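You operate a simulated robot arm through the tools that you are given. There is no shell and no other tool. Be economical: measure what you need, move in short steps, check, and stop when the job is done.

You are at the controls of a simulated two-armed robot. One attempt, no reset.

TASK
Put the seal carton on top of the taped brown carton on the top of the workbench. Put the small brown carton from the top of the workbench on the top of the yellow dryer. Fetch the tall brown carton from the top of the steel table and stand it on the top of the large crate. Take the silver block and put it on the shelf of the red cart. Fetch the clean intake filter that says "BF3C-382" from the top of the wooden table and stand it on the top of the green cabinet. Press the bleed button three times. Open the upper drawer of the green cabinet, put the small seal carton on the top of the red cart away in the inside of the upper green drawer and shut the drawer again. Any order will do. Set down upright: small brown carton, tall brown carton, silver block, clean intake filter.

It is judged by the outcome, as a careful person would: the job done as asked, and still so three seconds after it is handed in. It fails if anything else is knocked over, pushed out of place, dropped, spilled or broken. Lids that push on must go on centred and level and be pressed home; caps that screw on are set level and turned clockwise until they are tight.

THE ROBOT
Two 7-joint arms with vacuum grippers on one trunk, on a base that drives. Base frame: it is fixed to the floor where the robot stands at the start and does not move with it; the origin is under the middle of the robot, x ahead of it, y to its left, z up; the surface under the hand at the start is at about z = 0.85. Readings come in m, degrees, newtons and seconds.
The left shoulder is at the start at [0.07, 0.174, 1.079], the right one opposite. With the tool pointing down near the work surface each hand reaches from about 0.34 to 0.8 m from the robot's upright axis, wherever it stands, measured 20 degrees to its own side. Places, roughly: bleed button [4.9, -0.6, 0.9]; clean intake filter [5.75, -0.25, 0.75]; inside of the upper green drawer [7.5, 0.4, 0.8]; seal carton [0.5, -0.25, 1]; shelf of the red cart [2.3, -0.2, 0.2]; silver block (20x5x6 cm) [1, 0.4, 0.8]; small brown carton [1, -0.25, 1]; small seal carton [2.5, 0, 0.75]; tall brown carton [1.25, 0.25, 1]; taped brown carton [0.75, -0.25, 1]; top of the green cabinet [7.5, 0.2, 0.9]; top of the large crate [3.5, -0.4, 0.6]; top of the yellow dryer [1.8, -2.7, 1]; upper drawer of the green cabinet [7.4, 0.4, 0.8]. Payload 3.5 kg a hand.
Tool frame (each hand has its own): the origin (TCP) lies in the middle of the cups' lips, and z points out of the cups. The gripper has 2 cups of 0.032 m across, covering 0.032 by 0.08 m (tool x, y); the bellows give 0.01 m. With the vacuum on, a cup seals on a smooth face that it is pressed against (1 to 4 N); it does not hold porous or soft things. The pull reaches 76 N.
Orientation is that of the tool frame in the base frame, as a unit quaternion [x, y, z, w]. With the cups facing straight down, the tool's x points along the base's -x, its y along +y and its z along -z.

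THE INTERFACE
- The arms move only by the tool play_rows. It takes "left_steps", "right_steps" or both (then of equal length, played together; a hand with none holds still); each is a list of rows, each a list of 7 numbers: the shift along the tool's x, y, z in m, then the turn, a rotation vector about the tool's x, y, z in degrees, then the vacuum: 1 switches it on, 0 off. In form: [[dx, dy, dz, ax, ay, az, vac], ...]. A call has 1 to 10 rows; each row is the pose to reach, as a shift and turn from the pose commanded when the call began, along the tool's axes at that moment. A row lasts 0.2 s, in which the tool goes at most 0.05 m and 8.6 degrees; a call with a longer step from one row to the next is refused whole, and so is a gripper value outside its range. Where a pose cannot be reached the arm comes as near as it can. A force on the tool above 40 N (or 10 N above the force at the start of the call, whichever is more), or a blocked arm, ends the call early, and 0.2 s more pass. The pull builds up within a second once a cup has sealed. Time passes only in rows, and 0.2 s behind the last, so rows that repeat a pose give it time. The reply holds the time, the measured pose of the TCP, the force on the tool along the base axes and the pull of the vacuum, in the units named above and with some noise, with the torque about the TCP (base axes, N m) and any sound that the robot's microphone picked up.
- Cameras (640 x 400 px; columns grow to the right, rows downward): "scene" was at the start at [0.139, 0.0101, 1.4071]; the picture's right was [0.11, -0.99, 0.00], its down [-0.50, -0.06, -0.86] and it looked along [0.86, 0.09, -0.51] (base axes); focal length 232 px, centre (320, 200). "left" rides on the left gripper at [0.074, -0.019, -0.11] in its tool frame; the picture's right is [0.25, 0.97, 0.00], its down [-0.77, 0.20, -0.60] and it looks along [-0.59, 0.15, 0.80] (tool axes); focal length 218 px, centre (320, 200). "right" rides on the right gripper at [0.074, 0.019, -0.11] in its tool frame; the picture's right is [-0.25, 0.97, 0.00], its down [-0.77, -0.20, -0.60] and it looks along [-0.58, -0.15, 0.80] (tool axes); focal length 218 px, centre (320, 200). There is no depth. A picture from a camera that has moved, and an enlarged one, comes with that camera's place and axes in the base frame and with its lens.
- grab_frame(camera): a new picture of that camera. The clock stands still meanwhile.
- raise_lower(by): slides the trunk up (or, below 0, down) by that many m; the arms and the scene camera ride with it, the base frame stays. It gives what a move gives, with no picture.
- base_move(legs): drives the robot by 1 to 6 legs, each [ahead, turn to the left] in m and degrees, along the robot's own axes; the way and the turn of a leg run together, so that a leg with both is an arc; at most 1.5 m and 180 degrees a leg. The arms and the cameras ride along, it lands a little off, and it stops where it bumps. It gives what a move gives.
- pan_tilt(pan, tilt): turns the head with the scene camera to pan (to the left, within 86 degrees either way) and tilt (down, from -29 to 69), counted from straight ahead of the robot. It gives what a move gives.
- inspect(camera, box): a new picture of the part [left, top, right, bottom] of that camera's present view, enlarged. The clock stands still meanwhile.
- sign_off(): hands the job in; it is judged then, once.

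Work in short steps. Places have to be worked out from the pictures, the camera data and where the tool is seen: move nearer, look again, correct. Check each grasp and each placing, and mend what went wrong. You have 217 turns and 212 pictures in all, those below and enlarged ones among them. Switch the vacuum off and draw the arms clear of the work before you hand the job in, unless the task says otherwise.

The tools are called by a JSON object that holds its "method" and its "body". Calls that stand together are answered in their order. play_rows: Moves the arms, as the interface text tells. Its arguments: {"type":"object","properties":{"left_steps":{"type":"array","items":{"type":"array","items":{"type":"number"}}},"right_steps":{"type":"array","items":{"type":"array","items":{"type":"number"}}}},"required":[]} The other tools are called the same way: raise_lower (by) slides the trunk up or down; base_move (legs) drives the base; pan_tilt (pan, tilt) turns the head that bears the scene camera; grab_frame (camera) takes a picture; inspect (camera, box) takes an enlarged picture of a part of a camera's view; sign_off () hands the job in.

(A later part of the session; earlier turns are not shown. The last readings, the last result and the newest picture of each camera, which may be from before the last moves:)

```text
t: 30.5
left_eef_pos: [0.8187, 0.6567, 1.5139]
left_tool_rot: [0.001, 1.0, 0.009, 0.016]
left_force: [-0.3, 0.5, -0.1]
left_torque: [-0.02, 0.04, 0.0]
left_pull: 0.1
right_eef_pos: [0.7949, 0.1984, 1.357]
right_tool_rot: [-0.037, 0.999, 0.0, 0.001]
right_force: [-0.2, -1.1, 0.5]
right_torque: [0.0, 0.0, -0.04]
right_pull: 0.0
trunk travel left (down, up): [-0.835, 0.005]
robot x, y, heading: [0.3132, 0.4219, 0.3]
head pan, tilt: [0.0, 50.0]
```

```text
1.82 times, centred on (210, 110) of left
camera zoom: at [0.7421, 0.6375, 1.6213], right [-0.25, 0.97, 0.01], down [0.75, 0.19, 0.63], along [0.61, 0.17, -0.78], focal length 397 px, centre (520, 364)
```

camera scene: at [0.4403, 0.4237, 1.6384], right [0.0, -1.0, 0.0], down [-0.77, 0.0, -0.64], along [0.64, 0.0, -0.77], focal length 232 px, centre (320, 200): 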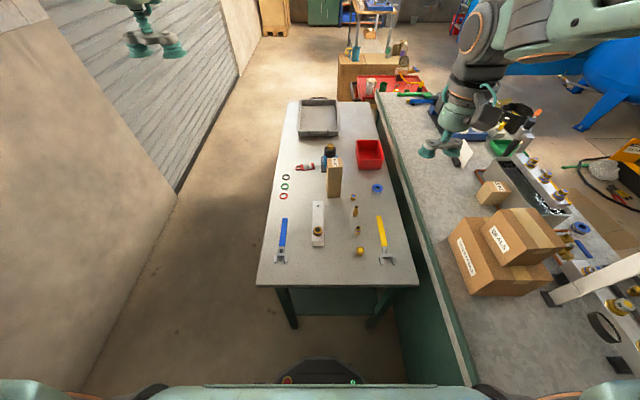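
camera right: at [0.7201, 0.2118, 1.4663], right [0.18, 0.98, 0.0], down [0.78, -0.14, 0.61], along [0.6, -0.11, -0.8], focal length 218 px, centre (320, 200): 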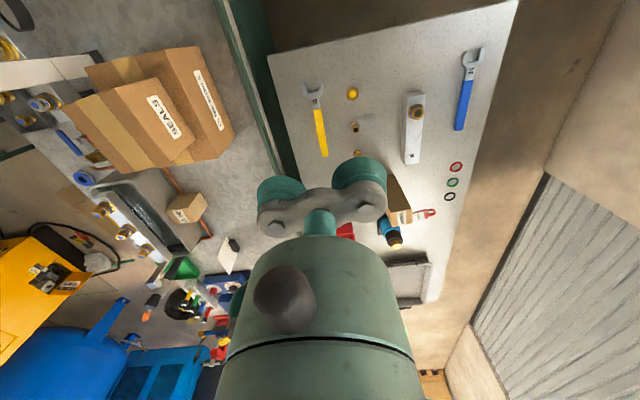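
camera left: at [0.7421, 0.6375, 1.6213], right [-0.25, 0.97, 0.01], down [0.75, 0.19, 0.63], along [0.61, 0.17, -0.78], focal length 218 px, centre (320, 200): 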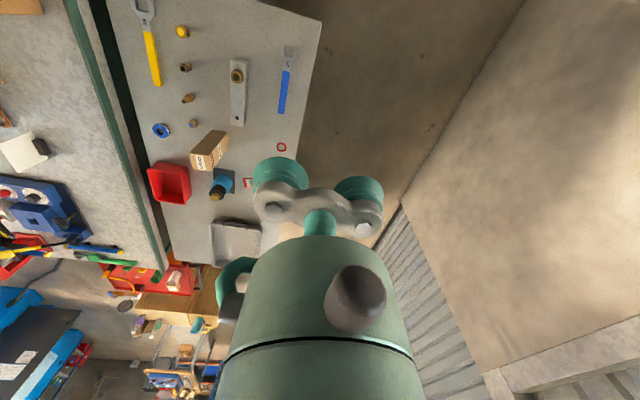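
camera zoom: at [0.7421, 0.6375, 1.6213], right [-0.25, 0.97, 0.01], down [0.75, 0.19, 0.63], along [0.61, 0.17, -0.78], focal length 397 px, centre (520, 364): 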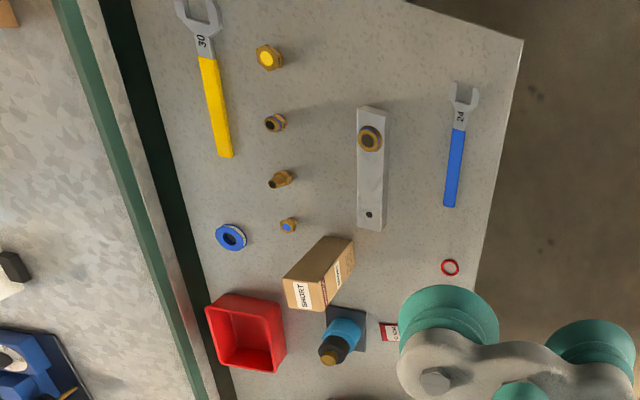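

The brass piece is a port fixed on the block, with a bare stretch from x≈0.955 to 1.054 before the hole. The block top is at z≈0.853 and the table at ≈0.793. The tall carton is about 6×6×18.5 cm, centred near (1.195, 0.357). I drive 0.13 m closer and lower the trunk.

{"method": "base_move", "body": {"legs": [[0.13, 0]]}}

{"method": "raise_lower", "body": {"by": -0.15}}

{"method": "grab_frame", "body": {"camera": "scene"}}

{"method": "inspect", "body": {"camera": "right", "box": [300, 0, 500, 150]}}

{"method": "inspect", "body": {"camera": "left", "box": [80, 0, 280, 200]}}

```text
t: 31.8
left_eef_pos: [0.9429, 0.6582, 1.5164]
left_tool_rot: [0.002, 1.0, 0.009, 0.017]
left_force: [-0.1, -0.4, 0.0]
left_torque: [0.01, -0.01, 0.03]
left_pull: 0.0
right_eef_pos: [0.9214, 0.198, 1.3569]
right_tool_rot: [-0.037, 0.999, 0.0, 0.003]
right_force: [0.2, 0.5, -0.5]
right_torque: [0.01, 0.01, 0.0]
right_pull: 0.0
trunk travel left (down, up): [-0.835, 0.005]
robot x, y, heading: [0.4435, 0.4268, 0.1]
head pan, tilt: [0.0, 50.0]
```

```text
t: 33.5
left_eef_pos: [0.947, 0.6585, 1.3653]
left_tool_rot: [0.002, 1.0, 0.01, 0.016]
left_force: [-0.9, 0.4, -1.3]
left_torque: [-0.01, -0.02, -0.01]
left_pull: 0.1
right_eef_pos: [0.9222, 0.197, 1.2077]
right_tool_rot: [-0.036, 0.999, 0.0, 0.002]
right_force: [0.2, 0.2, 0.3]
right_torque: [0.03, 0.0, -0.03]
right_pull: 0.1
trunk travel left (down, up): [-0.685, 0.155]
robot x, y, heading: [0.4427, 0.4252, -0.0]
head pan, tilt: [0.0, 50.0]
```

```text
176 pictures are left
camera scene: at [0.568, 0.4236, 1.4884], right [0.0, -1.0, 0.0], down [-0.77, 0.0, -0.64], along [0.64, 0.0, -0.77], focal length 232 px, centre (320, 200)
```

scene: 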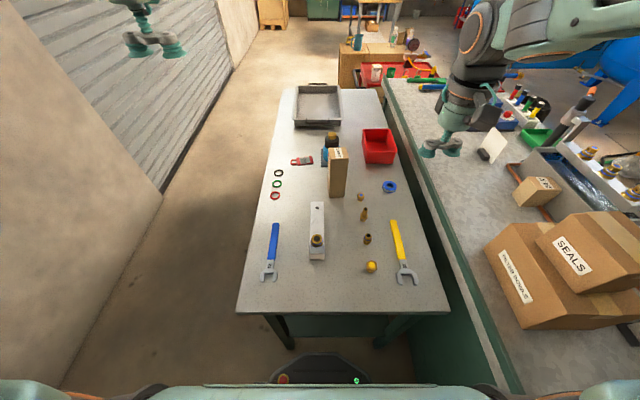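

```text
2.67 times, centred on (400, 75) of right
camera zoom: at [0.8477, 0.2116, 1.3166], right [0.18, 0.98, 0.0], down [0.78, -0.14, 0.61], along [0.6, -0.11, -0.79], focal length 582 px, centre (107, 533)
```

zoom: 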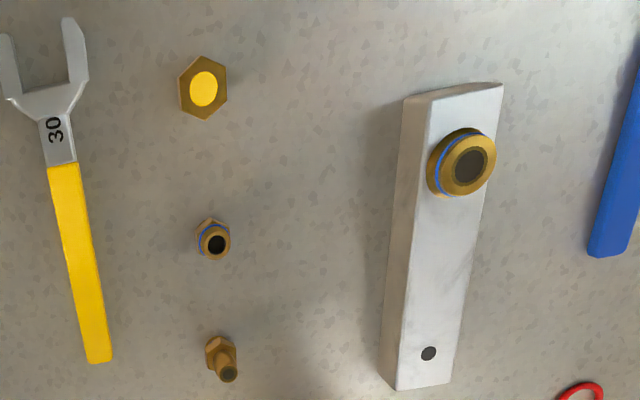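

```text
2.00 times, centred on (180, 100) of left
camera zoom: at [0.8699, 0.6372, 1.4717], right [-0.25, 0.97, 0.01], down [0.75, 0.19, 0.63], along [0.61, 0.17, -0.77], focal length 436 px, centre (600, 400)
```

zoom: 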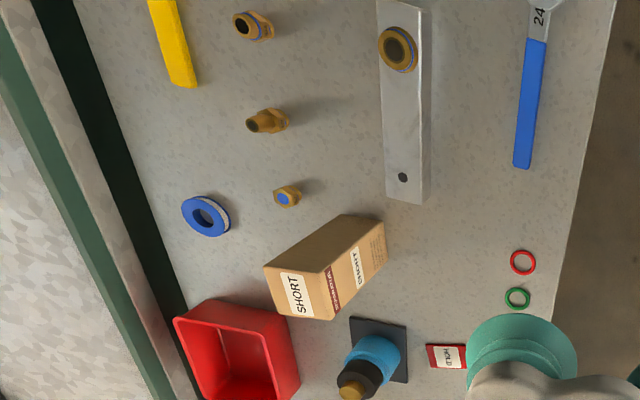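

Left hand takes the block. I first move it above the bare stretch and straighten its slight tilt, sliding the right hand aside.

{"method": "play_rows", "body": {"left_steps": [[-0.008, -0.033, 0.028, 0.3, 0.4, 0, 0], [-0.016, -0.066, 0.057, 0.6, 0.8, 0, 0], [-0.024, -0.099, 0.086, 0.9, 1.2, 0, 0], [-0.033, -0.132, 0.114, 1.1, 1.8, 0, 0], [-0.041, -0.165, 0.143, 1.1, 1.8, 0, 0], [-0.049, -0.198, 0.17, 1.1, 1.8, 0, 0], [-0.057, -0.228, 0.2, 1.1, 1.8, 0, 0], [-0.057, -0.228, 0.2, 1.1, 1.8, 0, 0]], "right_steps": [[0, -0.02, 0, 0, 0, 0, 0], [0, -0.04, 0, 0, 0, 0, 0], [0, -0.06, 0, 0, 0, 0, 0], [0, -0.08, 0, 0, 0, 0, 0], [0, -0.1, 0, 0, 0, 0, 0], [0, -0.1, 0, 0, 0, 0, 0], [0, -0.1, 0, 0, 0, 0, 0], [0, -0.1, 0, 0, 0, 0, 0]]}}

{"method": "play_rows", "body": {"left_steps": [[0, 0, 0, 0, 0, 8, 0], [0, 0, 0, 0, 0, 16, 0], [0, 0, 0, 0, 0, 24, 0], [0, 0, 0, 0, 0, 32, 0], [0, 0, 0, 0, 0, 40, 0], [0, 0, 0, 0, 0, 48, 0], [0, 0, 0, 0, 0, 56, 0], [0, 0, 0, 0, 0, 64, 0], [0, 0, 0, 0, 0, 72, 0], [0, 0, 0, 0, 0, 80, 0]]}}

{"method": "grab_frame", "body": {"camera": "left"}}

{"method": "grab_frame", "body": {"camera": "scene"}}

```text
t: 35.3
left_eef_pos: [1.0103, 0.4323, 1.1622]
left_tool_rot: [0.002, 1.0, 0.0, 0.0]
left_force: [-0.2, -0.8, 0.7]
left_torque: [0.02, 0.0, 0.0]
left_pull: 0.1
right_eef_pos: [0.9296, 0.0976, 1.208]
right_tool_rot: [-0.037, 0.999, 0.0, 0.002]
right_force: [0.1, -0.1, 0.0]
right_torque: [-0.01, 0.0, 0.03]
right_pull: 0.1
trunk travel left (down, up): [-0.685, 0.155]
robot x, y, heading: [0.4393, 0.4218, 0.0]
head pan, tilt: [0.0, 50.0]
```

```text
t: 37.5
left_eef_pos: [1.0092, 0.4337, 1.1632]
left_tool_rot: [0.645, 0.764, -0.001, 0.002]
left_force: [0.3, 0.3, -0.1]
left_torque: [0.01, 0.01, 0.01]
left_pull: 0.0
right_eef_pos: [0.9301, 0.0973, 1.2059]
right_tool_rot: [-0.037, 0.999, 0.0, 0.003]
right_force: [0.0, -0.2, 0.6]
right_torque: [0.0, 0.01, -0.02]
right_pull: 0.0
trunk travel left (down, up): [-0.685, 0.155]
robot x, y, heading: [0.4403, 0.4259, 0.2]
head pan, tilt: [0.0, 50.0]
```

```text
173 pictures are left
camera left: at [0.9787, 0.5038, 1.2729], right [0.91, 0.41, 0.0], down [0.33, -0.72, 0.61], along [0.25, -0.55, -0.79], focal length 218 px, centre (320, 200)
```

left: 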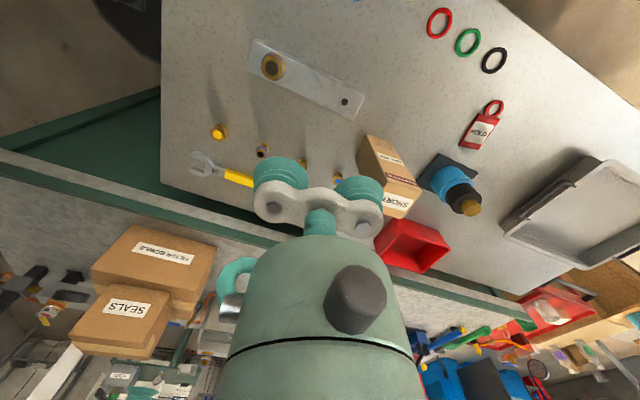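

```text
172 pictures are left
camera scene: at [0.5684, 0.4235, 1.4884], right [0.0, -1.0, 0.0], down [-0.77, 0.0, -0.64], along [0.64, 0.0, -0.77], focal length 232 px, centre (320, 200)
```

scene: 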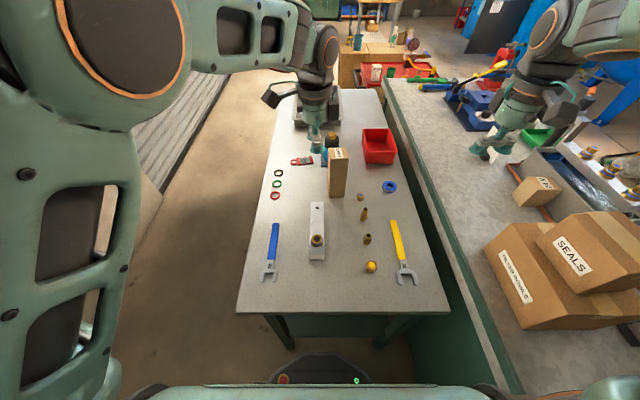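

The block lies where computed, and the hand is over the bare stretch. I finish the turn and descend to just above the block.

{"method": "play_rows", "body": {"left_steps": [[0, 0, 0.04, 0, 0, 4, 0], [0, -0.004, 0.09, 0, 0, 8.2, 0], [0, -0.004, 0.14, 0, 0, 8.2, 0], [0, -0.004, 0.19, 0, 0, 8.2, 0], [0, -0.004, 0.24, 0, 0, 8.2, 0], [0, -0.004, 0.275, 0, 0, 8.2, 0], [0, -0.004, 0.285, 0, 0, 8.2, 0], [0, -0.004, 0.285, 0, 0, 8.2, 0]]}}

{"method": "grab_frame", "body": {"camera": "left"}}

{"method": "grab_frame", "body": {"camera": "scene"}}

```text
refused: row 2 steps farther than a row can; nothing moved
```

```text
171 pictures are left
camera left: at [0.9787, 0.5038, 1.2729], right [0.91, 0.41, 0.0], down [0.33, -0.72, 0.61], along [0.25, -0.55, -0.79], focal length 218 px, centre (320, 200)
```

left: 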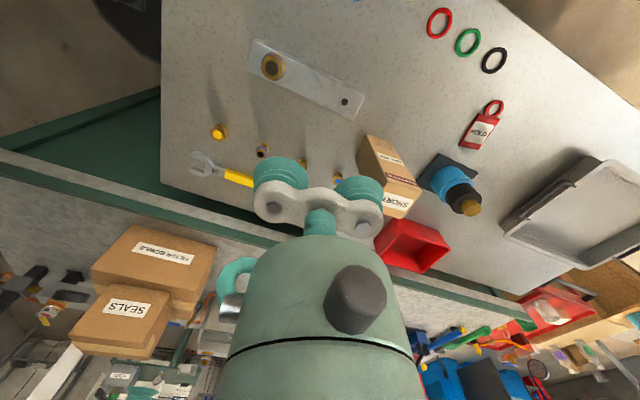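

```text
170 pictures are left
camera scene: at [0.5684, 0.4235, 1.4884], right [0.0, -1.0, 0.0], down [-0.77, 0.0, -0.64], along [0.64, 0.0, -0.77], focal length 232 px, centre (320, 200)
```

scene: 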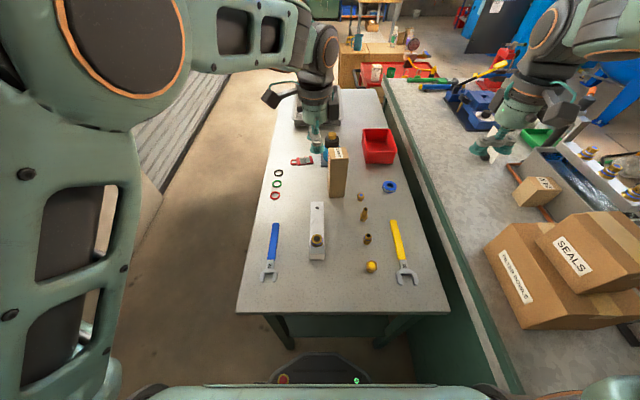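

A step was slightly too long, so I resend with shorter steps.

{"method": "play_rows", "body": {"left_steps": [[0, 0, 0.04, 0, 0, 4, 0], [0, -0.004, 0.08, 0, 0, 8.2, 0], [0, -0.004, 0.125, 0, 0, 8.2, 0], [0, -0.004, 0.17, 0, 0, 8.2, 0], [0, -0.004, 0.215, 0, 0, 8.2, 0], [0, -0.004, 0.255, 0, 0, 8.2, 0], [0, -0.004, 0.28, 0, 0, 8.2, 0], [0, -0.004, 0.28, 0, 0, 8.2, 0]]}}

{"method": "grab_frame", "body": {"camera": "left"}}

{"method": "inspect", "body": {"camera": "scene", "box": [240, 120, 400, 280]}}

```text
t: 39.3
left_eef_pos: [1.0065, 0.4347, 0.8823]
left_tool_rot: [0.695, 0.719, -0.001, 0.002]
left_force: [-1.2, -0.3, 0.3]
left_torque: [-0.03, 0.0, 0.0]
left_pull: 0.1
right_eef_pos: [0.9292, 0.098, 1.2081]
right_tool_rot: [-0.037, 0.999, 0.0, 0.002]
right_force: [0.8, -0.3, -0.5]
right_torque: [0.01, 0.0, 0.01]
right_pull: 0.0
trunk travel left (down, up): [-0.685, 0.155]
robot x, y, heading: [0.443, 0.4243, -0.2]
head pan, tilt: [0.0, 50.0]
```

```text
169 pictures are left
camera left: at [0.9848, 0.508, 0.9917], right [0.96, 0.28, 0.0], down [0.23, -0.76, 0.6], along [0.17, -0.58, -0.8], focal length 218 px, centre (320, 200)
```

left: 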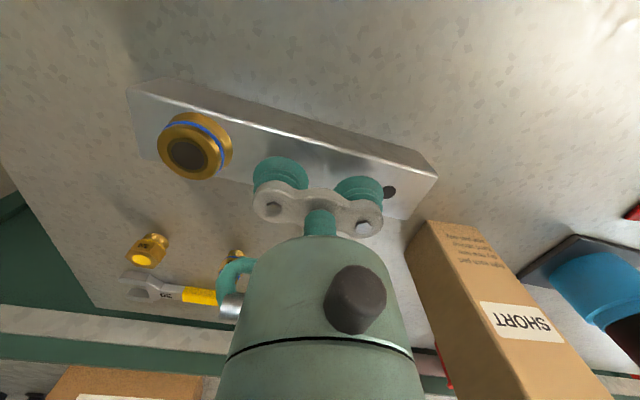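

```text
2.50 times, centred on (320, 200) of scene
camera zoom: at [0.5679, 0.4235, 1.4884], right [0.0, -1.0, 0.0], down [-0.77, 0.0, -0.64], along [0.64, 0.0, -0.77], focal length 581 px, centre (320, 200)
```

zoom: 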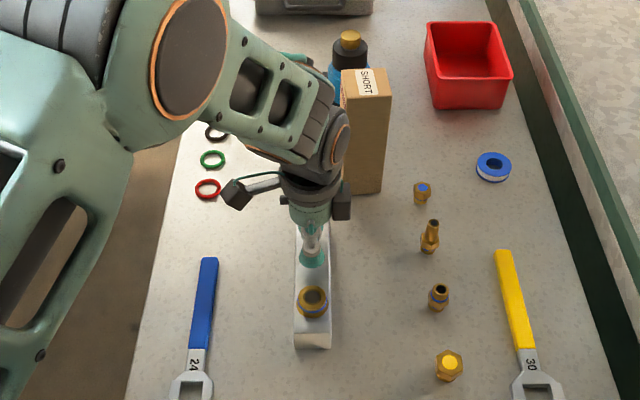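

Cups are between port and hole, with about 1 cm margin to each. I press down with vacuum on.

{"method": "play_rows", "body": {"left_steps": [[-0.004, 0, 0.015, 0, 0, 0, 1], [-0.004, 0, 0.024, 0, 0, 0, 1], [-0.004, 0, 0.028, 0, 0, 0, 1], [-0.004, 0, 0.031, 0, 0, 0, 1], [-0.004, 0, 0.033, 0, 0, 0, 1], [-0.004, 0, 0.033, 0, 0, 0, 1]]}}

```text
t: 40.1
left_eef_pos: [1.0074, 0.4279, 0.8625]
left_tool_rot: [0.698, 0.716, 0.004, 0.005]
left_force: [-8.8, 2.3, 20.7]
left_torque: [0.04, 0.27, -0.05]
left_pull: 75.4
right_eef_pos: [0.9248, 0.0981, 1.2087]
right_tool_rot: [-0.037, 0.999, -0.001, 0.002]
right_force: [0.2, -0.4, -0.3]
right_torque: [0.0, 0.02, 0.0]
right_pull: 0.0
trunk travel left (down, up): [-0.685, 0.155]
robot x, y, heading: [0.4434, 0.4239, 0.0]
head pan, tilt: [0.0, 50.0]
stopped in row 3 (left hand): the force on the tool passed its limit at 46 N (the readings are from after the stop); the commanded pose is now the measured one
```

Sealed at full pull. I lift the block straight up and look.

{"method": "play_rows", "body": {"left_steps": [[0, 0, -0.01, 0, 0, 0, 1], [0, 0, -0.03, 0, 0, 0, 1], [0, 0, -0.07, 0, 0, 0, 1], [0, 0, -0.11, 0, 0, 0, 1], [0, 0, -0.15, 0, 0, 0, 1], [0, 0, -0.19, 0, 0, 0, 1], [0, 0, -0.23, 0, 0, 0, 1], [0, 0, -0.27, 0, 0, 0, 1], [0, 0, -0.3, 0, 0, 0, 1]]}}

{"method": "grab_frame", "body": {"camera": "scene"}}

{"method": "grab_frame", "body": {"camera": "left"}}

```text
t: 42.1
left_eef_pos: [1.0079, 0.4302, 1.1607]
left_tool_rot: [0.695, 0.719, -0.002, 0.007]
left_force: [-0.1, 0.1, -10.1]
left_torque: [-0.02, -0.21, 0.01]
left_pull: 75.1
right_eef_pos: [0.9297, 0.0968, 1.2077]
right_tool_rot: [-0.035, 0.999, 0.0, 0.001]
right_force: [-0.3, -1.1, 0.5]
right_torque: [-0.02, -0.02, 0.05]
right_pull: 0.0
trunk travel left (down, up): [-0.685, 0.155]
robot x, y, heading: [0.4408, 0.4226, -0.3]
head pan, tilt: [0.0, 50.0]
```

```text
167 pictures are left
camera scene: at [0.5689, 0.4232, 1.4883], right [0.0, -1.0, 0.0], down [-0.77, 0.0, -0.64], along [0.64, 0.0, -0.77], focal length 232 px, centre (320, 200)
```

scene: 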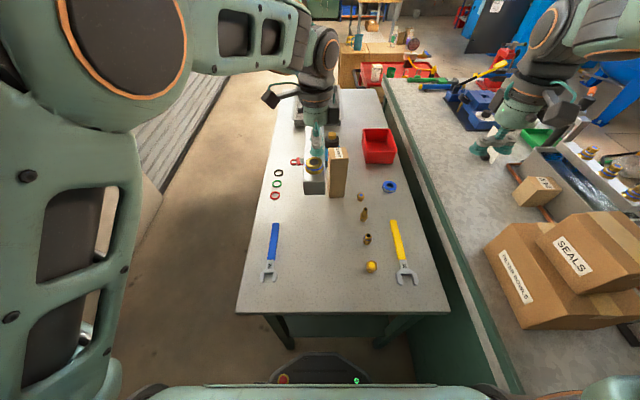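

```text
166 pictures are left
camera left: at [0.9861, 0.5057, 1.2686], right [0.96, 0.29, 0.0], down [0.22, -0.76, 0.61], along [0.18, -0.59, -0.79], focal length 218 px, centre (320, 200)
```

left: 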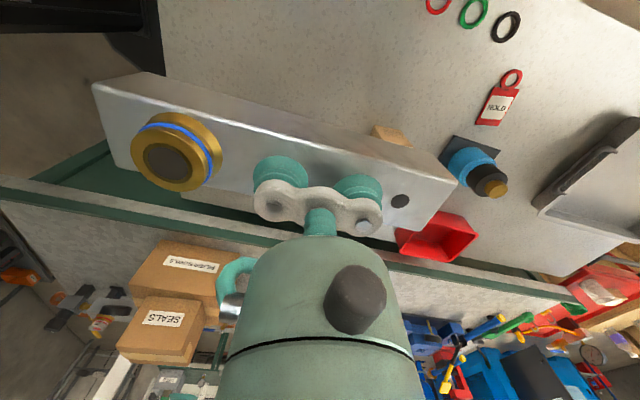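

The block is held (about 1 kg). I move it out to the left and up, and bring the right hand toward the tall carton.

{"method": "play_rows", "body": {"left_steps": [[0.03, -0.015, -0.02, 0, 0, 0, 1], [0.07, -0.03, -0.04, 0, 0, 0, 1], [0.11, -0.045, -0.06, 0, 0, 0, 1], [0.15, -0.06, -0.08, 0, 0, 0, 1], [0.19, -0.08, -0.1, 0, 0, 0, 1], [0.22, -0.1, -0.1, 0, 0, 0, 1], [0.22, -0.1, -0.1, 0, 0, 0, 1], [0.22, -0.1, -0.1, 0, 0, 0, 1], [0.22, -0.1, -0.1, 0, 0, 0, 1], [0.22, -0.1, -0.1, 0, 0, 0, 1]], "right_steps": [[0, 0, 0, 0, 0, 0, 0], [0, 0, 0, 0, 0, 0, 0], [-0.02, 0.018, 0, 0, 0, 1, 0], [-0.05, 0.045, 0, 0, 0, 2, 0], [-0.08, 0.07, 0.01, 0, 0, 3, 0], [-0.11, 0.1, 0.02, 0, 0, 4, 0], [-0.14, 0.125, 0.04, 0, 0, 4.2, 0], [-0.17, 0.15, 0.06, 0, 0, 4.2, 0], [-0.2, 0.18, 0.07, 0, 0, 4.2, 0], [-0.204, 0.185, 0.08, 0, 0, 4.2, 0]]}}

{"method": "grab_frame", "body": {"camera": "right"}}

{"method": "grab_frame", "body": {"camera": "scene"}}

```text
t: 44.3
left_eef_pos: [0.8988, 0.6452, 1.2581]
left_tool_rot: [0.697, 0.717, 0.004, 0.002]
left_force: [-0.7, -0.2, -10.3]
left_torque: [-0.07, -0.2, 0.02]
left_pull: 76.1
right_eef_pos: [1.119, 0.2958, 1.1267]
right_tool_rot: [0.0, 1.0, 0.0, 0.001]
right_force: [0.0, -0.1, 0.1]
right_torque: [-0.02, 0.0, 0.0]
right_pull: 0.1
trunk travel left (down, up): [-0.685, 0.155]
robot x, y, heading: [0.4389, 0.423, 0.2]
head pan, tilt: [0.0, 50.0]
```

```text
165 pictures are left
camera right: at [1.0465, 0.3156, 1.2365], right [0.25, 0.97, 0.0], down [0.77, -0.2, 0.61], along [0.59, -0.15, -0.8], focal length 218 px, centre (320, 200)
```

right: 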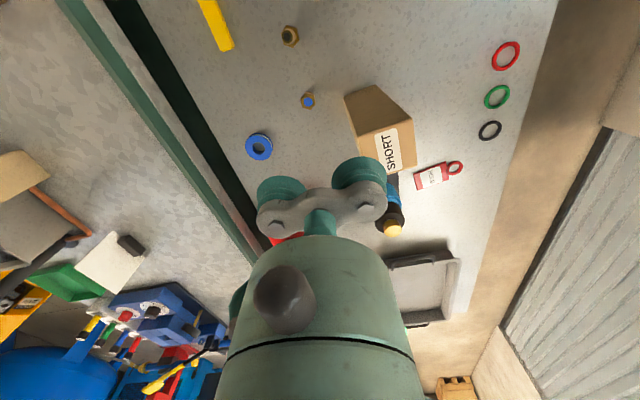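

```text
164 pictures are left
camera scene: at [0.569, 0.4236, 1.4883], right [0.0, -1.0, 0.0], down [-0.77, 0.0, -0.64], along [0.64, 0.0, -0.77], focal length 232 px, centre (320, 200)
```

scene: 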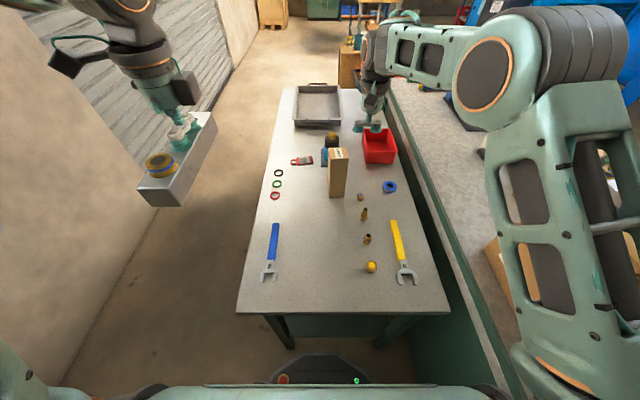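

{"method": "inspect", "body": {"camera": "right", "box": [320, 70, 430, 190]}}

{"method": "inspect", "body": {"camera": "scene", "box": [290, 120, 370, 210]}}

```text
3.33 times, centred on (375, 130) of right
camera zoom: at [1.0465, 0.3156, 1.2365], right [0.25, 0.97, 0.0], down [0.77, -0.2, 0.61], along [0.59, -0.15, -0.8], focal length 728 px, centre (137, 433)
```

zoom: 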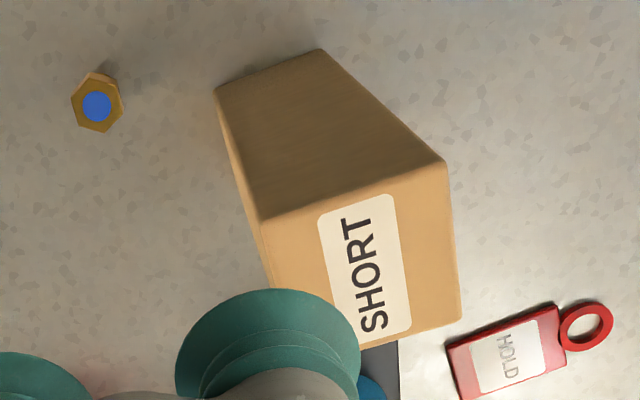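

```text
4.44 times, centred on (330, 165) of scene
camera zoom: at [0.569, 0.4236, 1.4883], right [0.0, -1.0, 0.0], down [-0.77, 0.0, -0.64], along [0.64, 0.0, -0.77], focal length 1033 px, centre (276, 356)
```

zoom: 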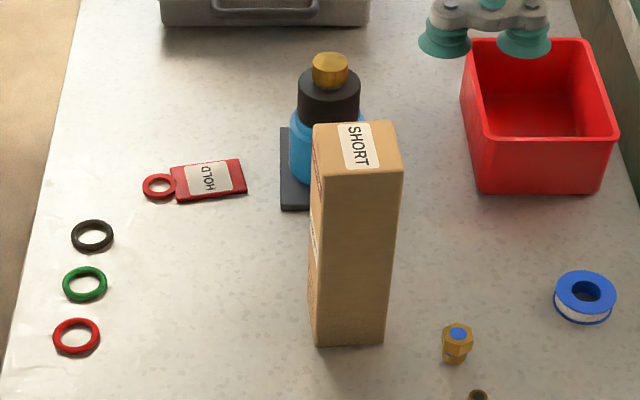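

The tall carton's top is about 5.6 cm square at z≈1.007, centred near (1.168, 0.363). Both cups won't fit on it, so I centre the inner (+y) cup with the other hanging beside it.

{"method": "play_rows", "body": {"right_steps": [[-0.025, 0.02, 0.03, 0, 0, -2, 0], [-0.051, 0.039, 0.06, 0, 0, -4, 0], [-0.051, 0.039, 0.09, 0, 0, -4, 0], [-0.051, 0.039, 0.095, 0, 0, -4, 0]]}}

{"method": "inspect", "body": {"camera": "right", "box": [220, 100, 440, 260]}}

{"method": "inspect", "body": {"camera": "scene", "box": [290, 90, 410, 210]}}

```text
t: 45.3
left_eef_pos: [0.8997, 0.6461, 1.2584]
left_tool_rot: [0.698, 0.716, 0.003, 0.002]
left_force: [0.2, 0.3, -9.7]
left_torque: [-0.08, -0.18, 0.0]
left_pull: 75.5
right_eef_pos: [1.17, 0.3356, 1.0312]
right_tool_rot: [-0.036, 0.999, 0.0, 0.001]
right_force: [-0.7, -0.7, -0.6]
right_torque: [0.0, -0.03, -0.01]
right_pull: 0.1
trunk travel left (down, up): [-0.685, 0.155]
robot x, y, heading: [0.4377, 0.4242, 0.1]
head pan, tilt: [0.0, 50.0]
```

```text
2.50 times, centred on (330, 180) of right
camera zoom: at [1.0963, 0.3499, 1.1407], right [0.18, 0.98, 0.0], down [0.78, -0.15, 0.61], along [0.6, -0.11, -0.8], focal length 546 px, centre (295, 250)
```

zoom: 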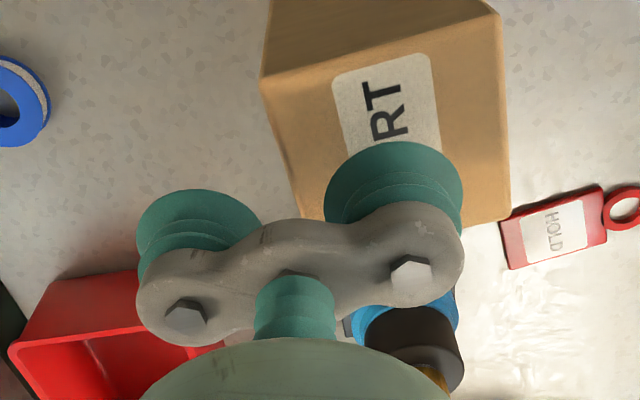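

```text
3.33 times, centred on (350, 150) of scene
camera zoom: at [0.5696, 0.4244, 1.4882], right [0.0, -1.0, 0.0], down [-0.77, 0.0, -0.64], along [0.64, 0.0, -0.77], focal length 775 px, centre (220, 367)
```

zoom: 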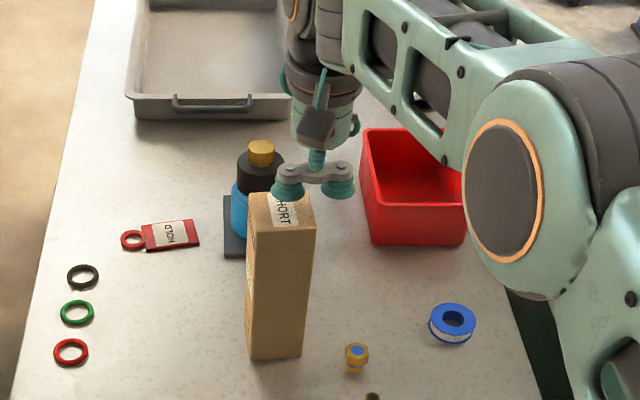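

The cup is centred within about 4 mm. I lower gently with vacuum on.

{"method": "play_rows", "body": {"right_steps": [[0, 0, 0.014, 0, 0, 0, 1], [0, 0, 0.018, 0, 0, 0, 1], [0, 0, 0.021, 0, 0, 0, 1], [0, 0, 0.023, 0, 0, 0, 1], [0, 0, 0.025, 0, 0, 0, 1], [0, 0, 0.025, 0, 0, 0, 1], [0, 0, 0.025, 0, 0, 0, 1]]}}

```text
t: 46.9
left_eef_pos: [0.8977, 0.6455, 1.2592]
left_tool_rot: [0.698, 0.716, 0.004, 0.004]
left_force: [0.1, 1.5, -9.9]
left_torque: [-0.05, -0.16, 0.05]
left_pull: 75.5
right_eef_pos: [1.1699, 0.3356, 1.0098]
right_tool_rot: [-0.035, 0.999, 0.001, 0.004]
right_force: [2.3, -3.9, 17.7]
right_torque: [1.27, 0.14, -0.06]
right_pull: 37.8
trunk travel left (down, up): [-0.685, 0.155]
robot x, y, heading: [0.4419, 0.4201, 0.0]
head pan, tilt: [0.0, 50.0]
```

One cup sealed at 38 N, as planned. I lift carefully and check.

{"method": "play_rows", "body": {"right_steps": [[0, 0, -0.005, 0, 0, 0, 1], [0, 0, -0.015, 0, 0, 0, 1], [0, 0, -0.035, 0, 0, 0, 1], [0, 0, -0.06, 0, 0, 0, 1], [0, 0, -0.09, 0, 0, 0, 1], [0, 0, -0.12, 0, 0, 0, 1], [0.02, 0, -0.15, 0, 0, 0, 1], [0.04, 0, -0.18, 0, 0, 0, 1]]}}

{"method": "grab_frame", "body": {"camera": "scene"}}

{"method": "grab_frame", "body": {"camera": "right"}}

```text
t: 48.7
left_eef_pos: [0.8975, 0.6457, 1.2585]
left_tool_rot: [0.698, 0.716, 0.004, 0.003]
left_force: [-1.7, 0.4, -8.5]
left_torque: [-0.04, -0.17, -0.01]
left_pull: 75.6
right_eef_pos: [1.1285, 0.3324, 1.1889]
right_tool_rot: [-0.035, 0.999, -0.001, 0.002]
right_force: [-0.9, 0.3, -3.1]
right_torque: [0.79, 0.07, 0.02]
right_pull: 37.5
trunk travel left (down, up): [-0.685, 0.155]
robot x, y, heading: [0.4434, 0.422, -0.1]
head pan, tilt: [0.0, 50.0]
```

```text
159 pictures are left
camera scene: at [0.5669, 0.4241, 1.4884], right [0.0, -1.0, 0.0], down [-0.77, 0.0, -0.64], along [0.64, 0.0, -0.77], focal length 232 px, centre (320, 200)
```

scene: 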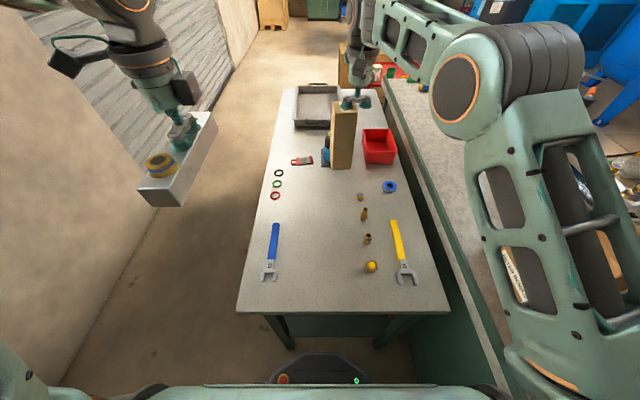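

```text
158 pictures are left
camera right: at [1.054, 0.3468, 1.2987], right [0.18, 0.98, 0.0], down [0.78, -0.15, 0.61], along [0.6, -0.11, -0.79], focal length 218 px, centre (320, 200)
```

right: 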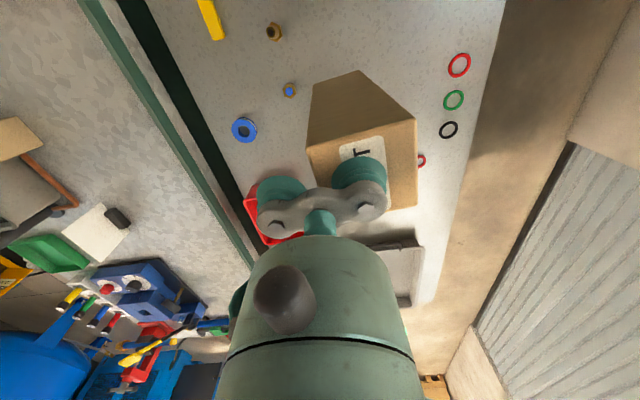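

Both items are held. I draw the right hand in closer and raise the trunk for travel.

{"method": "play_rows", "body": {"right_steps": [[0.03, -0.01, -0.01, 0, 0, 0, 1], [0.06, -0.02, -0.02, 0, 0, 0, 1], [0.095, -0.03, -0.03, 0, 0, 0, 1], [0.13, -0.04, -0.04, 0, 0, 0, 1], [0.165, -0.055, -0.05, 0, 0, 0, 1], [0.2, -0.07, -0.06, 0, 0, 0, 1], [0.225, -0.08, -0.07, 0, 0, 0, 1], [0.25, -0.1, -0.08, 0, 0, 0, 1]]}}

{"method": "base_move", "body": {"legs": [[-0.5, 0]]}}

{"method": "pan_tilt", "body": {"pan": -60, "tilt": 30}}

{"method": "grab_frame", "body": {"camera": "scene"}}

```text
t: 50.5
left_eef_pos: [0.8984, 0.6436, 1.2587]
left_tool_rot: [0.698, 0.716, 0.004, 0.002]
left_force: [-0.1, -0.5, -9.3]
left_torque: [-0.06, -0.17, 0.0]
left_pull: 75.7
right_eef_pos: [0.8888, 0.216, 1.2675]
right_tool_rot: [-0.037, 0.999, 0.002, 0.002]
right_force: [-0.3, -0.8, -2.7]
right_torque: [0.82, 0.05, -0.03]
right_pull: 37.5
trunk travel left (down, up): [-0.685, 0.155]
robot x, y, heading: [0.4397, 0.4246, 0.1]
head pan, tilt: [0.0, 50.0]
```

```text
t: 53.5
left_eef_pos: [0.3964, 0.6451, 1.2575]
left_tool_rot: [0.7, 0.714, 0.004, 0.003]
left_force: [0.1, -0.2, -9.8]
left_torque: [-0.04, -0.18, 0.01]
left_pull: 75.2
right_eef_pos: [0.3844, 0.2163, 1.2676]
right_tool_rot: [-0.032, 0.999, 0.0, 0.001]
right_force: [0.5, -0.5, -3.1]
right_torque: [0.78, 0.04, -0.03]
right_pull: 37.8
trunk travel left (down, up): [-0.685, 0.155]
robot x, y, heading: [-0.0635, 0.4263, -0.2]
head pan, tilt: [0.0, 50.0]
```

```text
t: 54.8
left_eef_pos: [0.3963, 0.6447, 1.2577]
left_tool_rot: [0.7, 0.714, 0.003, 0.002]
left_force: [-0.2, -0.1, -9.8]
left_torque: [-0.06, -0.21, 0.0]
left_pull: 75.2
right_eef_pos: [0.3836, 0.2167, 1.2677]
right_tool_rot: [-0.032, 0.999, -0.001, 0.0]
right_force: [0.0, 0.3, -2.7]
right_torque: [0.8, 0.04, 0.03]
right_pull: 37.8
trunk travel left (down, up): [-0.685, 0.155]
robot x, y, heading: [-0.0615, 0.4277, -0.5]
head pan, tilt: [-60.0, 30.0]
```

```text
157 pictures are left
camera scene: at [0.0328, 0.3464, 1.5178], right [-0.87, -0.5, 0.0], down [-0.25, 0.43, -0.87], along [0.43, -0.75, -0.5], focal length 232 px, centre (320, 200)
```

scene: 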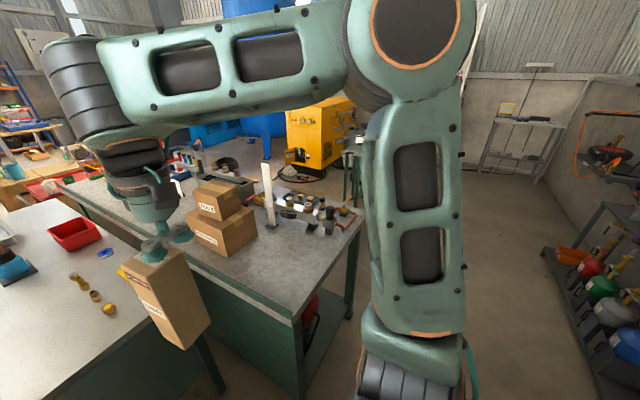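

The floor to the right is clear. I back off a little more, turn right, drive past the bench's near end, and face along the bench's right side.

{"method": "base_move", "body": {"legs": [[-0.2, 0], [0, -90], [1.47, 0], [0, 90]]}}

{"method": "pan_tilt", "body": {"pan": 0, "tilt": 30}}

{"method": "grab_frame", "body": {"camera": "scene"}}

```text
t: 70.8
left_eef_pos: [0.1636, -0.8004, 1.2573]
left_tool_rot: [0.709, 0.706, 0.003, 0.003]
left_force: [0.1, 0.1, -10.2]
left_torque: [-0.12, -0.18, 0.03]
left_pull: 75.7
right_eef_pos: [0.141, -1.2279, 1.2681]
right_tool_rot: [-0.02, 1.0, -0.001, 0.001]
right_force: [0.0, 0.0, -3.4]
right_torque: [0.84, 0.04, 0.0]
right_pull: 37.4
trunk travel left (down, up): [-0.685, 0.155]
robot x, y, heading: [-0.3004, -1.0091, -1.8]
head pan, tilt: [-60.0, 30.0]
```

```text
t: 72.1
left_eef_pos: [0.1654, -0.8005, 1.2573]
left_tool_rot: [0.708, 0.706, 0.003, 0.003]
left_force: [0.5, 0.7, -10.2]
left_torque: [-0.07, -0.19, 0.02]
left_pull: 75.5
right_eef_pos: [0.1404, -1.2263, 1.2677]
right_tool_rot: [-0.02, 1.0, 0.0, 0.001]
right_force: [0.3, 0.7, -2.6]
right_torque: [0.79, 0.04, 0.01]
right_pull: 38.0
trunk travel left (down, up): [-0.685, 0.155]
robot x, y, heading: [-0.3026, -1.0081, -1.7]
head pan, tilt: [0.0, 30.0]
```

```text
156 pictures are left
camera scene: at [-0.1588, -1.0125, 1.5178], right [-0.03, -1.0, 0.0], down [-0.5, 0.02, -0.87], along [0.87, -0.03, -0.5], focal length 232 px, centre (320, 200)
```

scene: 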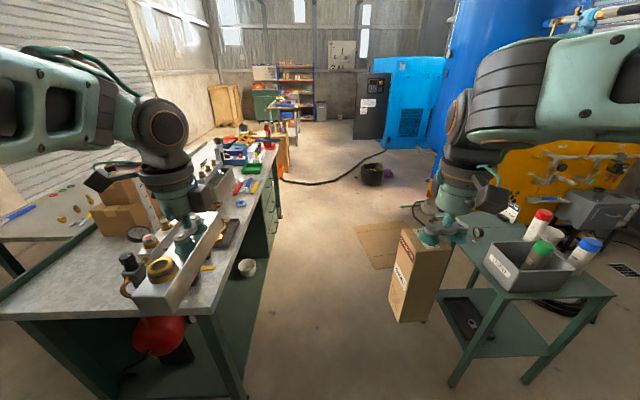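

The corridor is clear apart from the cardboard on the floor and a hose farther on. I drive along the bench toward x≈1.5.

{"method": "base_move", "body": {"legs": [[0, 1.7], [1.5, 0], [0.2, 0]]}}

{"method": "grab_frame", "body": {"camera": "scene"}}

{"method": "pan_tilt", "body": {"pan": 35, "tilt": 35}}

{"method": "grab_frame", "body": {"camera": "scene"}}

```text
t: 81.1
left_eef_pos: [1.8424, -0.756, 1.2591]
left_tool_rot: [0.69, 0.724, 0.004, 0.003]
left_force: [-1.5, 0.4, -9.6]
left_torque: [-0.05, -0.17, -0.01]
left_pull: 75.8
right_eef_pos: [1.8422, -1.184, 1.2673]
right_tool_rot: [-0.046, 0.999, -0.001, 0.003]
right_force: [-0.4, 0.8, -3.1]
right_torque: [0.79, 0.06, 0.02]
right_pull: 37.7
trunk travel left (down, up): [-0.685, 0.155]
robot x, y, heading: [1.3924, -0.9901, 1.4]
head pan, tilt: [0.0, 30.0]
```

```text
155 pictures are left
camera scene: at [1.5304, -0.9853, 1.5181], right [0.02, -1.0, 0.0], down [-0.5, -0.01, -0.87], along [0.87, 0.02, -0.5], focal length 232 px, centre (320, 200)
```

scene: 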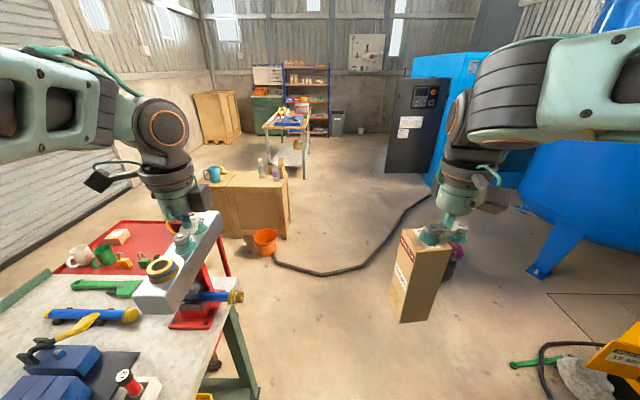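

```text
t: 82.1
left_eef_pos: [1.8449, -0.7569, 1.259]
left_tool_rot: [0.69, 0.724, 0.003, 0.003]
left_force: [-0.3, 0.1, -9.4]
left_torque: [-0.05, -0.21, -0.03]
left_pull: 75.0
right_eef_pos: [1.8432, -1.1845, 1.2684]
right_tool_rot: [-0.047, 0.999, 0.0, 0.002]
right_force: [1.0, 0.1, -2.8]
right_torque: [0.78, 0.05, 0.03]
right_pull: 38.3
trunk travel left (down, up): [-0.685, 0.155]
robot x, y, heading: [1.393, -0.987, 1.1]
head pan, tilt: [35.0, 35.0]
```

```text
154 pictures are left
camera scene: at [1.5134, -0.9352, 1.51], right [0.59, -0.81, 0.0], down [-0.46, -0.34, -0.82], along [0.66, 0.48, -0.57], focal length 232 px, centre (320, 200)
```

scene: 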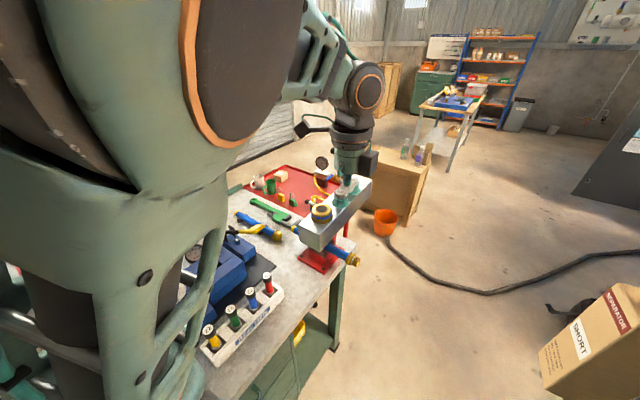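

The hose crosses the floor at x≈3 from an orange bucket to the compressor, so I'll avoid crossing it and use the route left of the steel table later. For now I go to the red cart's right side to look at its shelf, with the trunk up for clearance.

{"method": "raise_lower", "body": {"by": 0.15}}

{"method": "base_move", "body": {"legs": [[0, -21], [0.5, 0], [0, 20], [0.42, 0], [0, 90]]}}

{"method": "pan_tilt", "body": {"pan": 0, "tilt": 45}}

{"method": "grab_frame", "body": {"camera": "scene"}}

```text
t: 83.8
left_eef_pos: [1.846, -0.7564, 1.4074]
left_tool_rot: [0.689, 0.724, 0.003, 0.003]
left_force: [0.2, -0.5, -10.3]
left_torque: [-0.03, -0.17, 0.0]
left_pull: 75.8
right_eef_pos: [1.8437, -1.185, 1.4164]
right_tool_rot: [-0.046, 0.999, -0.001, 0.0]
right_force: [-0.3, 0.1, -3.0]
right_torque: [0.82, 0.07, 0.02]
right_pull: 37.9
trunk travel left (down, up): [-0.835, 0.005]
robot x, y, heading: [1.3934, -0.9902, 1.3]
head pan, tilt: [35.0, 35.0]
```

```text
t: 95.0
left_eef_pos: [2.0631, -0.6928, 1.4076]
left_tool_rot: [-0.017, 1.0, 0.004, 0.001]
left_force: [-0.4, -0.2, -9.1]
left_torque: [0.17, -0.09, -0.01]
left_pull: 75.9
right_eef_pos: [2.4935, -0.7007, 1.4196]
right_tool_rot: [0.734, -0.679, -0.001, 0.0]
right_force: [0.3, -0.1, -2.8]
right_torque: [-0.08, 0.8, 0.01]
right_pull: 37.4
trunk travel left (down, up): [-0.835, 0.005]
robot x, y, heading: [2.2926, -1.1495, 90.3]
head pan, tilt: [35.0, 35.0]
```

```text
t: 96.0
left_eef_pos: [2.0632, -0.6928, 1.4083]
left_tool_rot: [-0.016, 1.0, 0.005, 0.0]
left_force: [-0.1, 0.1, -9.9]
left_torque: [0.17, -0.09, 0.02]
left_pull: 75.7
right_eef_pos: [2.4909, -0.7001, 1.4171]
right_tool_rot: [0.735, -0.678, 0.0, -0.001]
right_force: [0.3, 0.1, -2.2]
right_torque: [-0.06, 0.81, 0.0]
right_pull: 37.3
trunk travel left (down, up): [-0.835, 0.005]
robot x, y, heading: [2.2857, -1.1503, 90.3]
head pan, tilt: [0.0, 45.0]
```

```text
153 pictures are left
camera scene: at [2.2871, -1.0163, 1.6452], right [1.0, 0.01, 0.0], down [0.01, -0.71, -0.71], along [-0.01, 0.71, -0.71], focal length 232 px, centre (320, 200)
```

scene: 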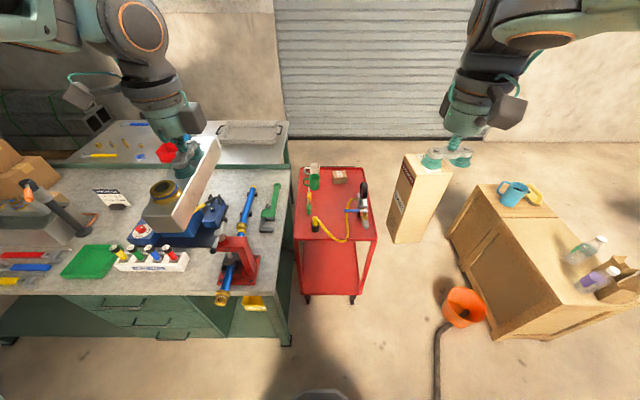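

The cart stands at x 2.19–2.55 with its near edge at y≈-0.40, top z≈0.75, and an open shelf below. I shift 0.17 m right so the left arm can slide the block in, clear of the bench end.

{"method": "base_move", "body": {"legs": [[0, -90], [0.17, 0], [0, 89.5]]}}

{"method": "raise_lower", "body": {"by": -0.4}}

{"method": "grab_frame", "body": {"camera": "scene"}}

{"method": "grab_frame", "body": {"camera": "left"}}

```text
t: 105.1
left_eef_pos: [2.2435, -0.6897, 1.4077]
left_tool_rot: [-0.009, 1.0, 0.005, 0.001]
left_force: [0.4, 1.0, -9.8]
left_torque: [0.2, -0.07, 0.01]
left_pull: 75.4
right_eef_pos: [2.6706, -0.7057, 1.4176]
right_tool_rot: [0.729, -0.685, -0.001, -0.001]
right_force: [-0.2, 0.1, -3.7]
right_torque: [-0.05, 0.81, 0.01]
right_pull: 38.3
trunk travel left (down, up): [-0.835, 0.005]
robot x, y, heading: [2.46, -1.1533, 89.5]
head pan, tilt: [0.0, 45.0]
```

```text
t: 109.0
left_eef_pos: [2.2432, -0.6918, 1.0085]
left_tool_rot: [-0.008, 1.0, 0.005, 0.0]
left_force: [-0.6, 1.3, -9.3]
left_torque: [0.16, -0.05, 0.01]
left_pull: 75.1
right_eef_pos: [2.6711, -0.7054, 1.0175]
right_tool_rot: [0.729, -0.684, 0.0, -0.001]
right_force: [0.5, 0.0, -2.8]
right_torque: [-0.06, 0.83, -0.02]
right_pull: 37.8
trunk travel left (down, up): [-0.435, 0.405]
robot x, y, heading: [2.4636, -1.1526, 89.4]
head pan, tilt: [0.0, 45.0]
```

```text
152 pictures are left
camera scene: at [2.4619, -1.0179, 1.2452], right [1.0, -0.01, 0.0], down [-0.01, -0.71, -0.71], along [0.01, 0.71, -0.71], focal length 232 px, centre (320, 200)
```

scene: 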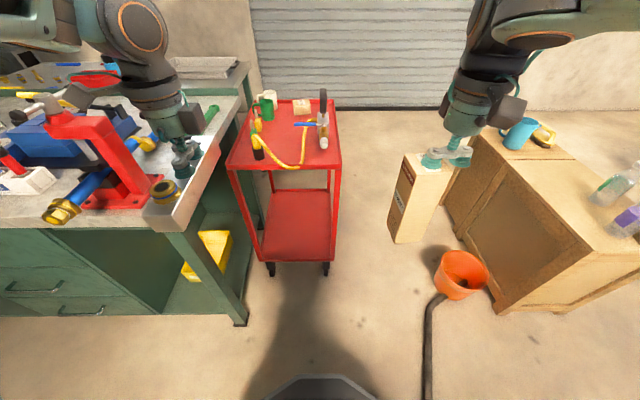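

```text
151 pictures are left
camera left: at [2.1703, -0.7121, 1.1167], right [-0.27, 0.96, 0.01], down [0.77, 0.21, 0.61], along [0.58, 0.17, -0.8], focal length 218 px, centre (320, 200)
```

left: 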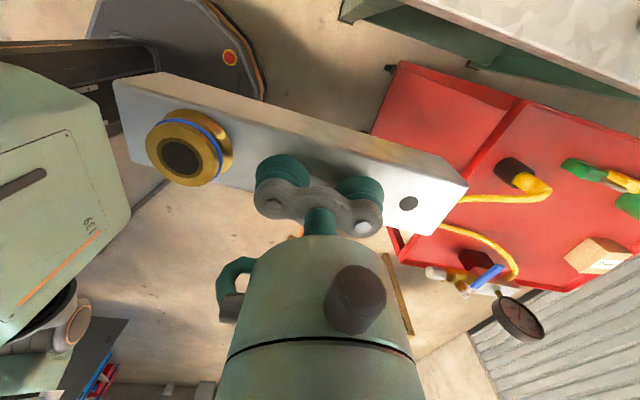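

Triangulating gives the cart top at z≈0.84, near edge y≈-0.45, x 2.20–2.53. I lower the trunk further to see into the shelf.

{"method": "raise_lower", "body": {"by": -0.38}}

{"method": "pan_tilt", "body": {"pan": 5, "tilt": 30}}

{"method": "grab_frame", "body": {"camera": "scene"}}

{"method": "grab_frame", "body": {"camera": "left"}}

```text
t: 112.6
left_eef_pos: [2.2433, -0.6917, 0.6273]
left_tool_rot: [-0.008, 1.0, 0.005, 0.0]
left_force: [-0.1, -0.6, -9.6]
left_torque: [0.19, -0.05, 0.04]
left_pull: 75.4
right_eef_pos: [2.6726, -0.7074, 0.6382]
right_tool_rot: [0.729, -0.685, 0.0, -0.001]
right_force: [-0.1, -0.6, -2.3]
right_torque: [-0.09, 0.77, 0.0]
right_pull: 37.6
trunk travel left (down, up): [-0.055, 0.785]
robot x, y, heading: [2.4607, -1.1491, 89.4]
head pan, tilt: [0.0, 45.0]
```

```text
t: 113.4
left_eef_pos: [2.2432, -0.6902, 0.6278]
left_tool_rot: [-0.009, 1.0, 0.004, 0.001]
left_force: [0.2, -0.8, -10.4]
left_torque: [0.17, -0.08, 0.01]
left_pull: 75.6
right_eef_pos: [2.6717, -0.7061, 0.6379]
right_tool_rot: [0.729, -0.685, 0.0, -0.002]
right_force: [-1.0, -0.5, -3.7]
right_torque: [-0.09, 0.8, 0.02]
right_pull: 37.7
trunk travel left (down, up): [-0.055, 0.785]
robot x, y, heading: [2.4602, -1.1489, 89.5]
head pan, tilt: [5.0, 30.0]
```

```text
150 pictures are left
camera scene: at [2.4542, -1.0093, 0.8877], right [1.0, 0.08, 0.0], down [0.04, -0.5, -0.87], along [-0.07, 0.86, -0.5], focal length 232 px, centre (320, 200)
```

scene: 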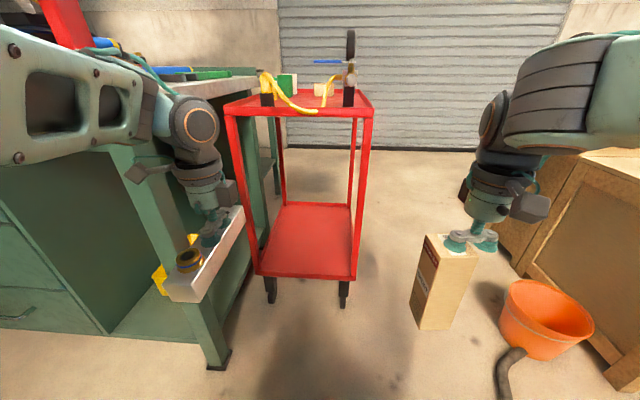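

```text
149 pictures are left
camera left: at [2.1704, -0.7124, 0.7366], right [-0.27, 0.96, 0.01], down [0.77, 0.21, 0.61], along [0.58, 0.17, -0.8], focal length 218 px, centre (320, 200)
```

left: 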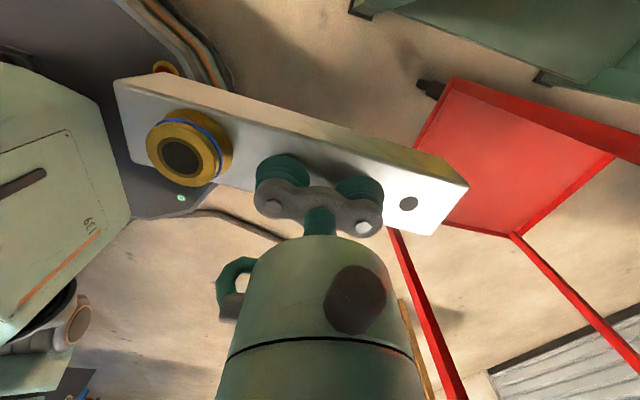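

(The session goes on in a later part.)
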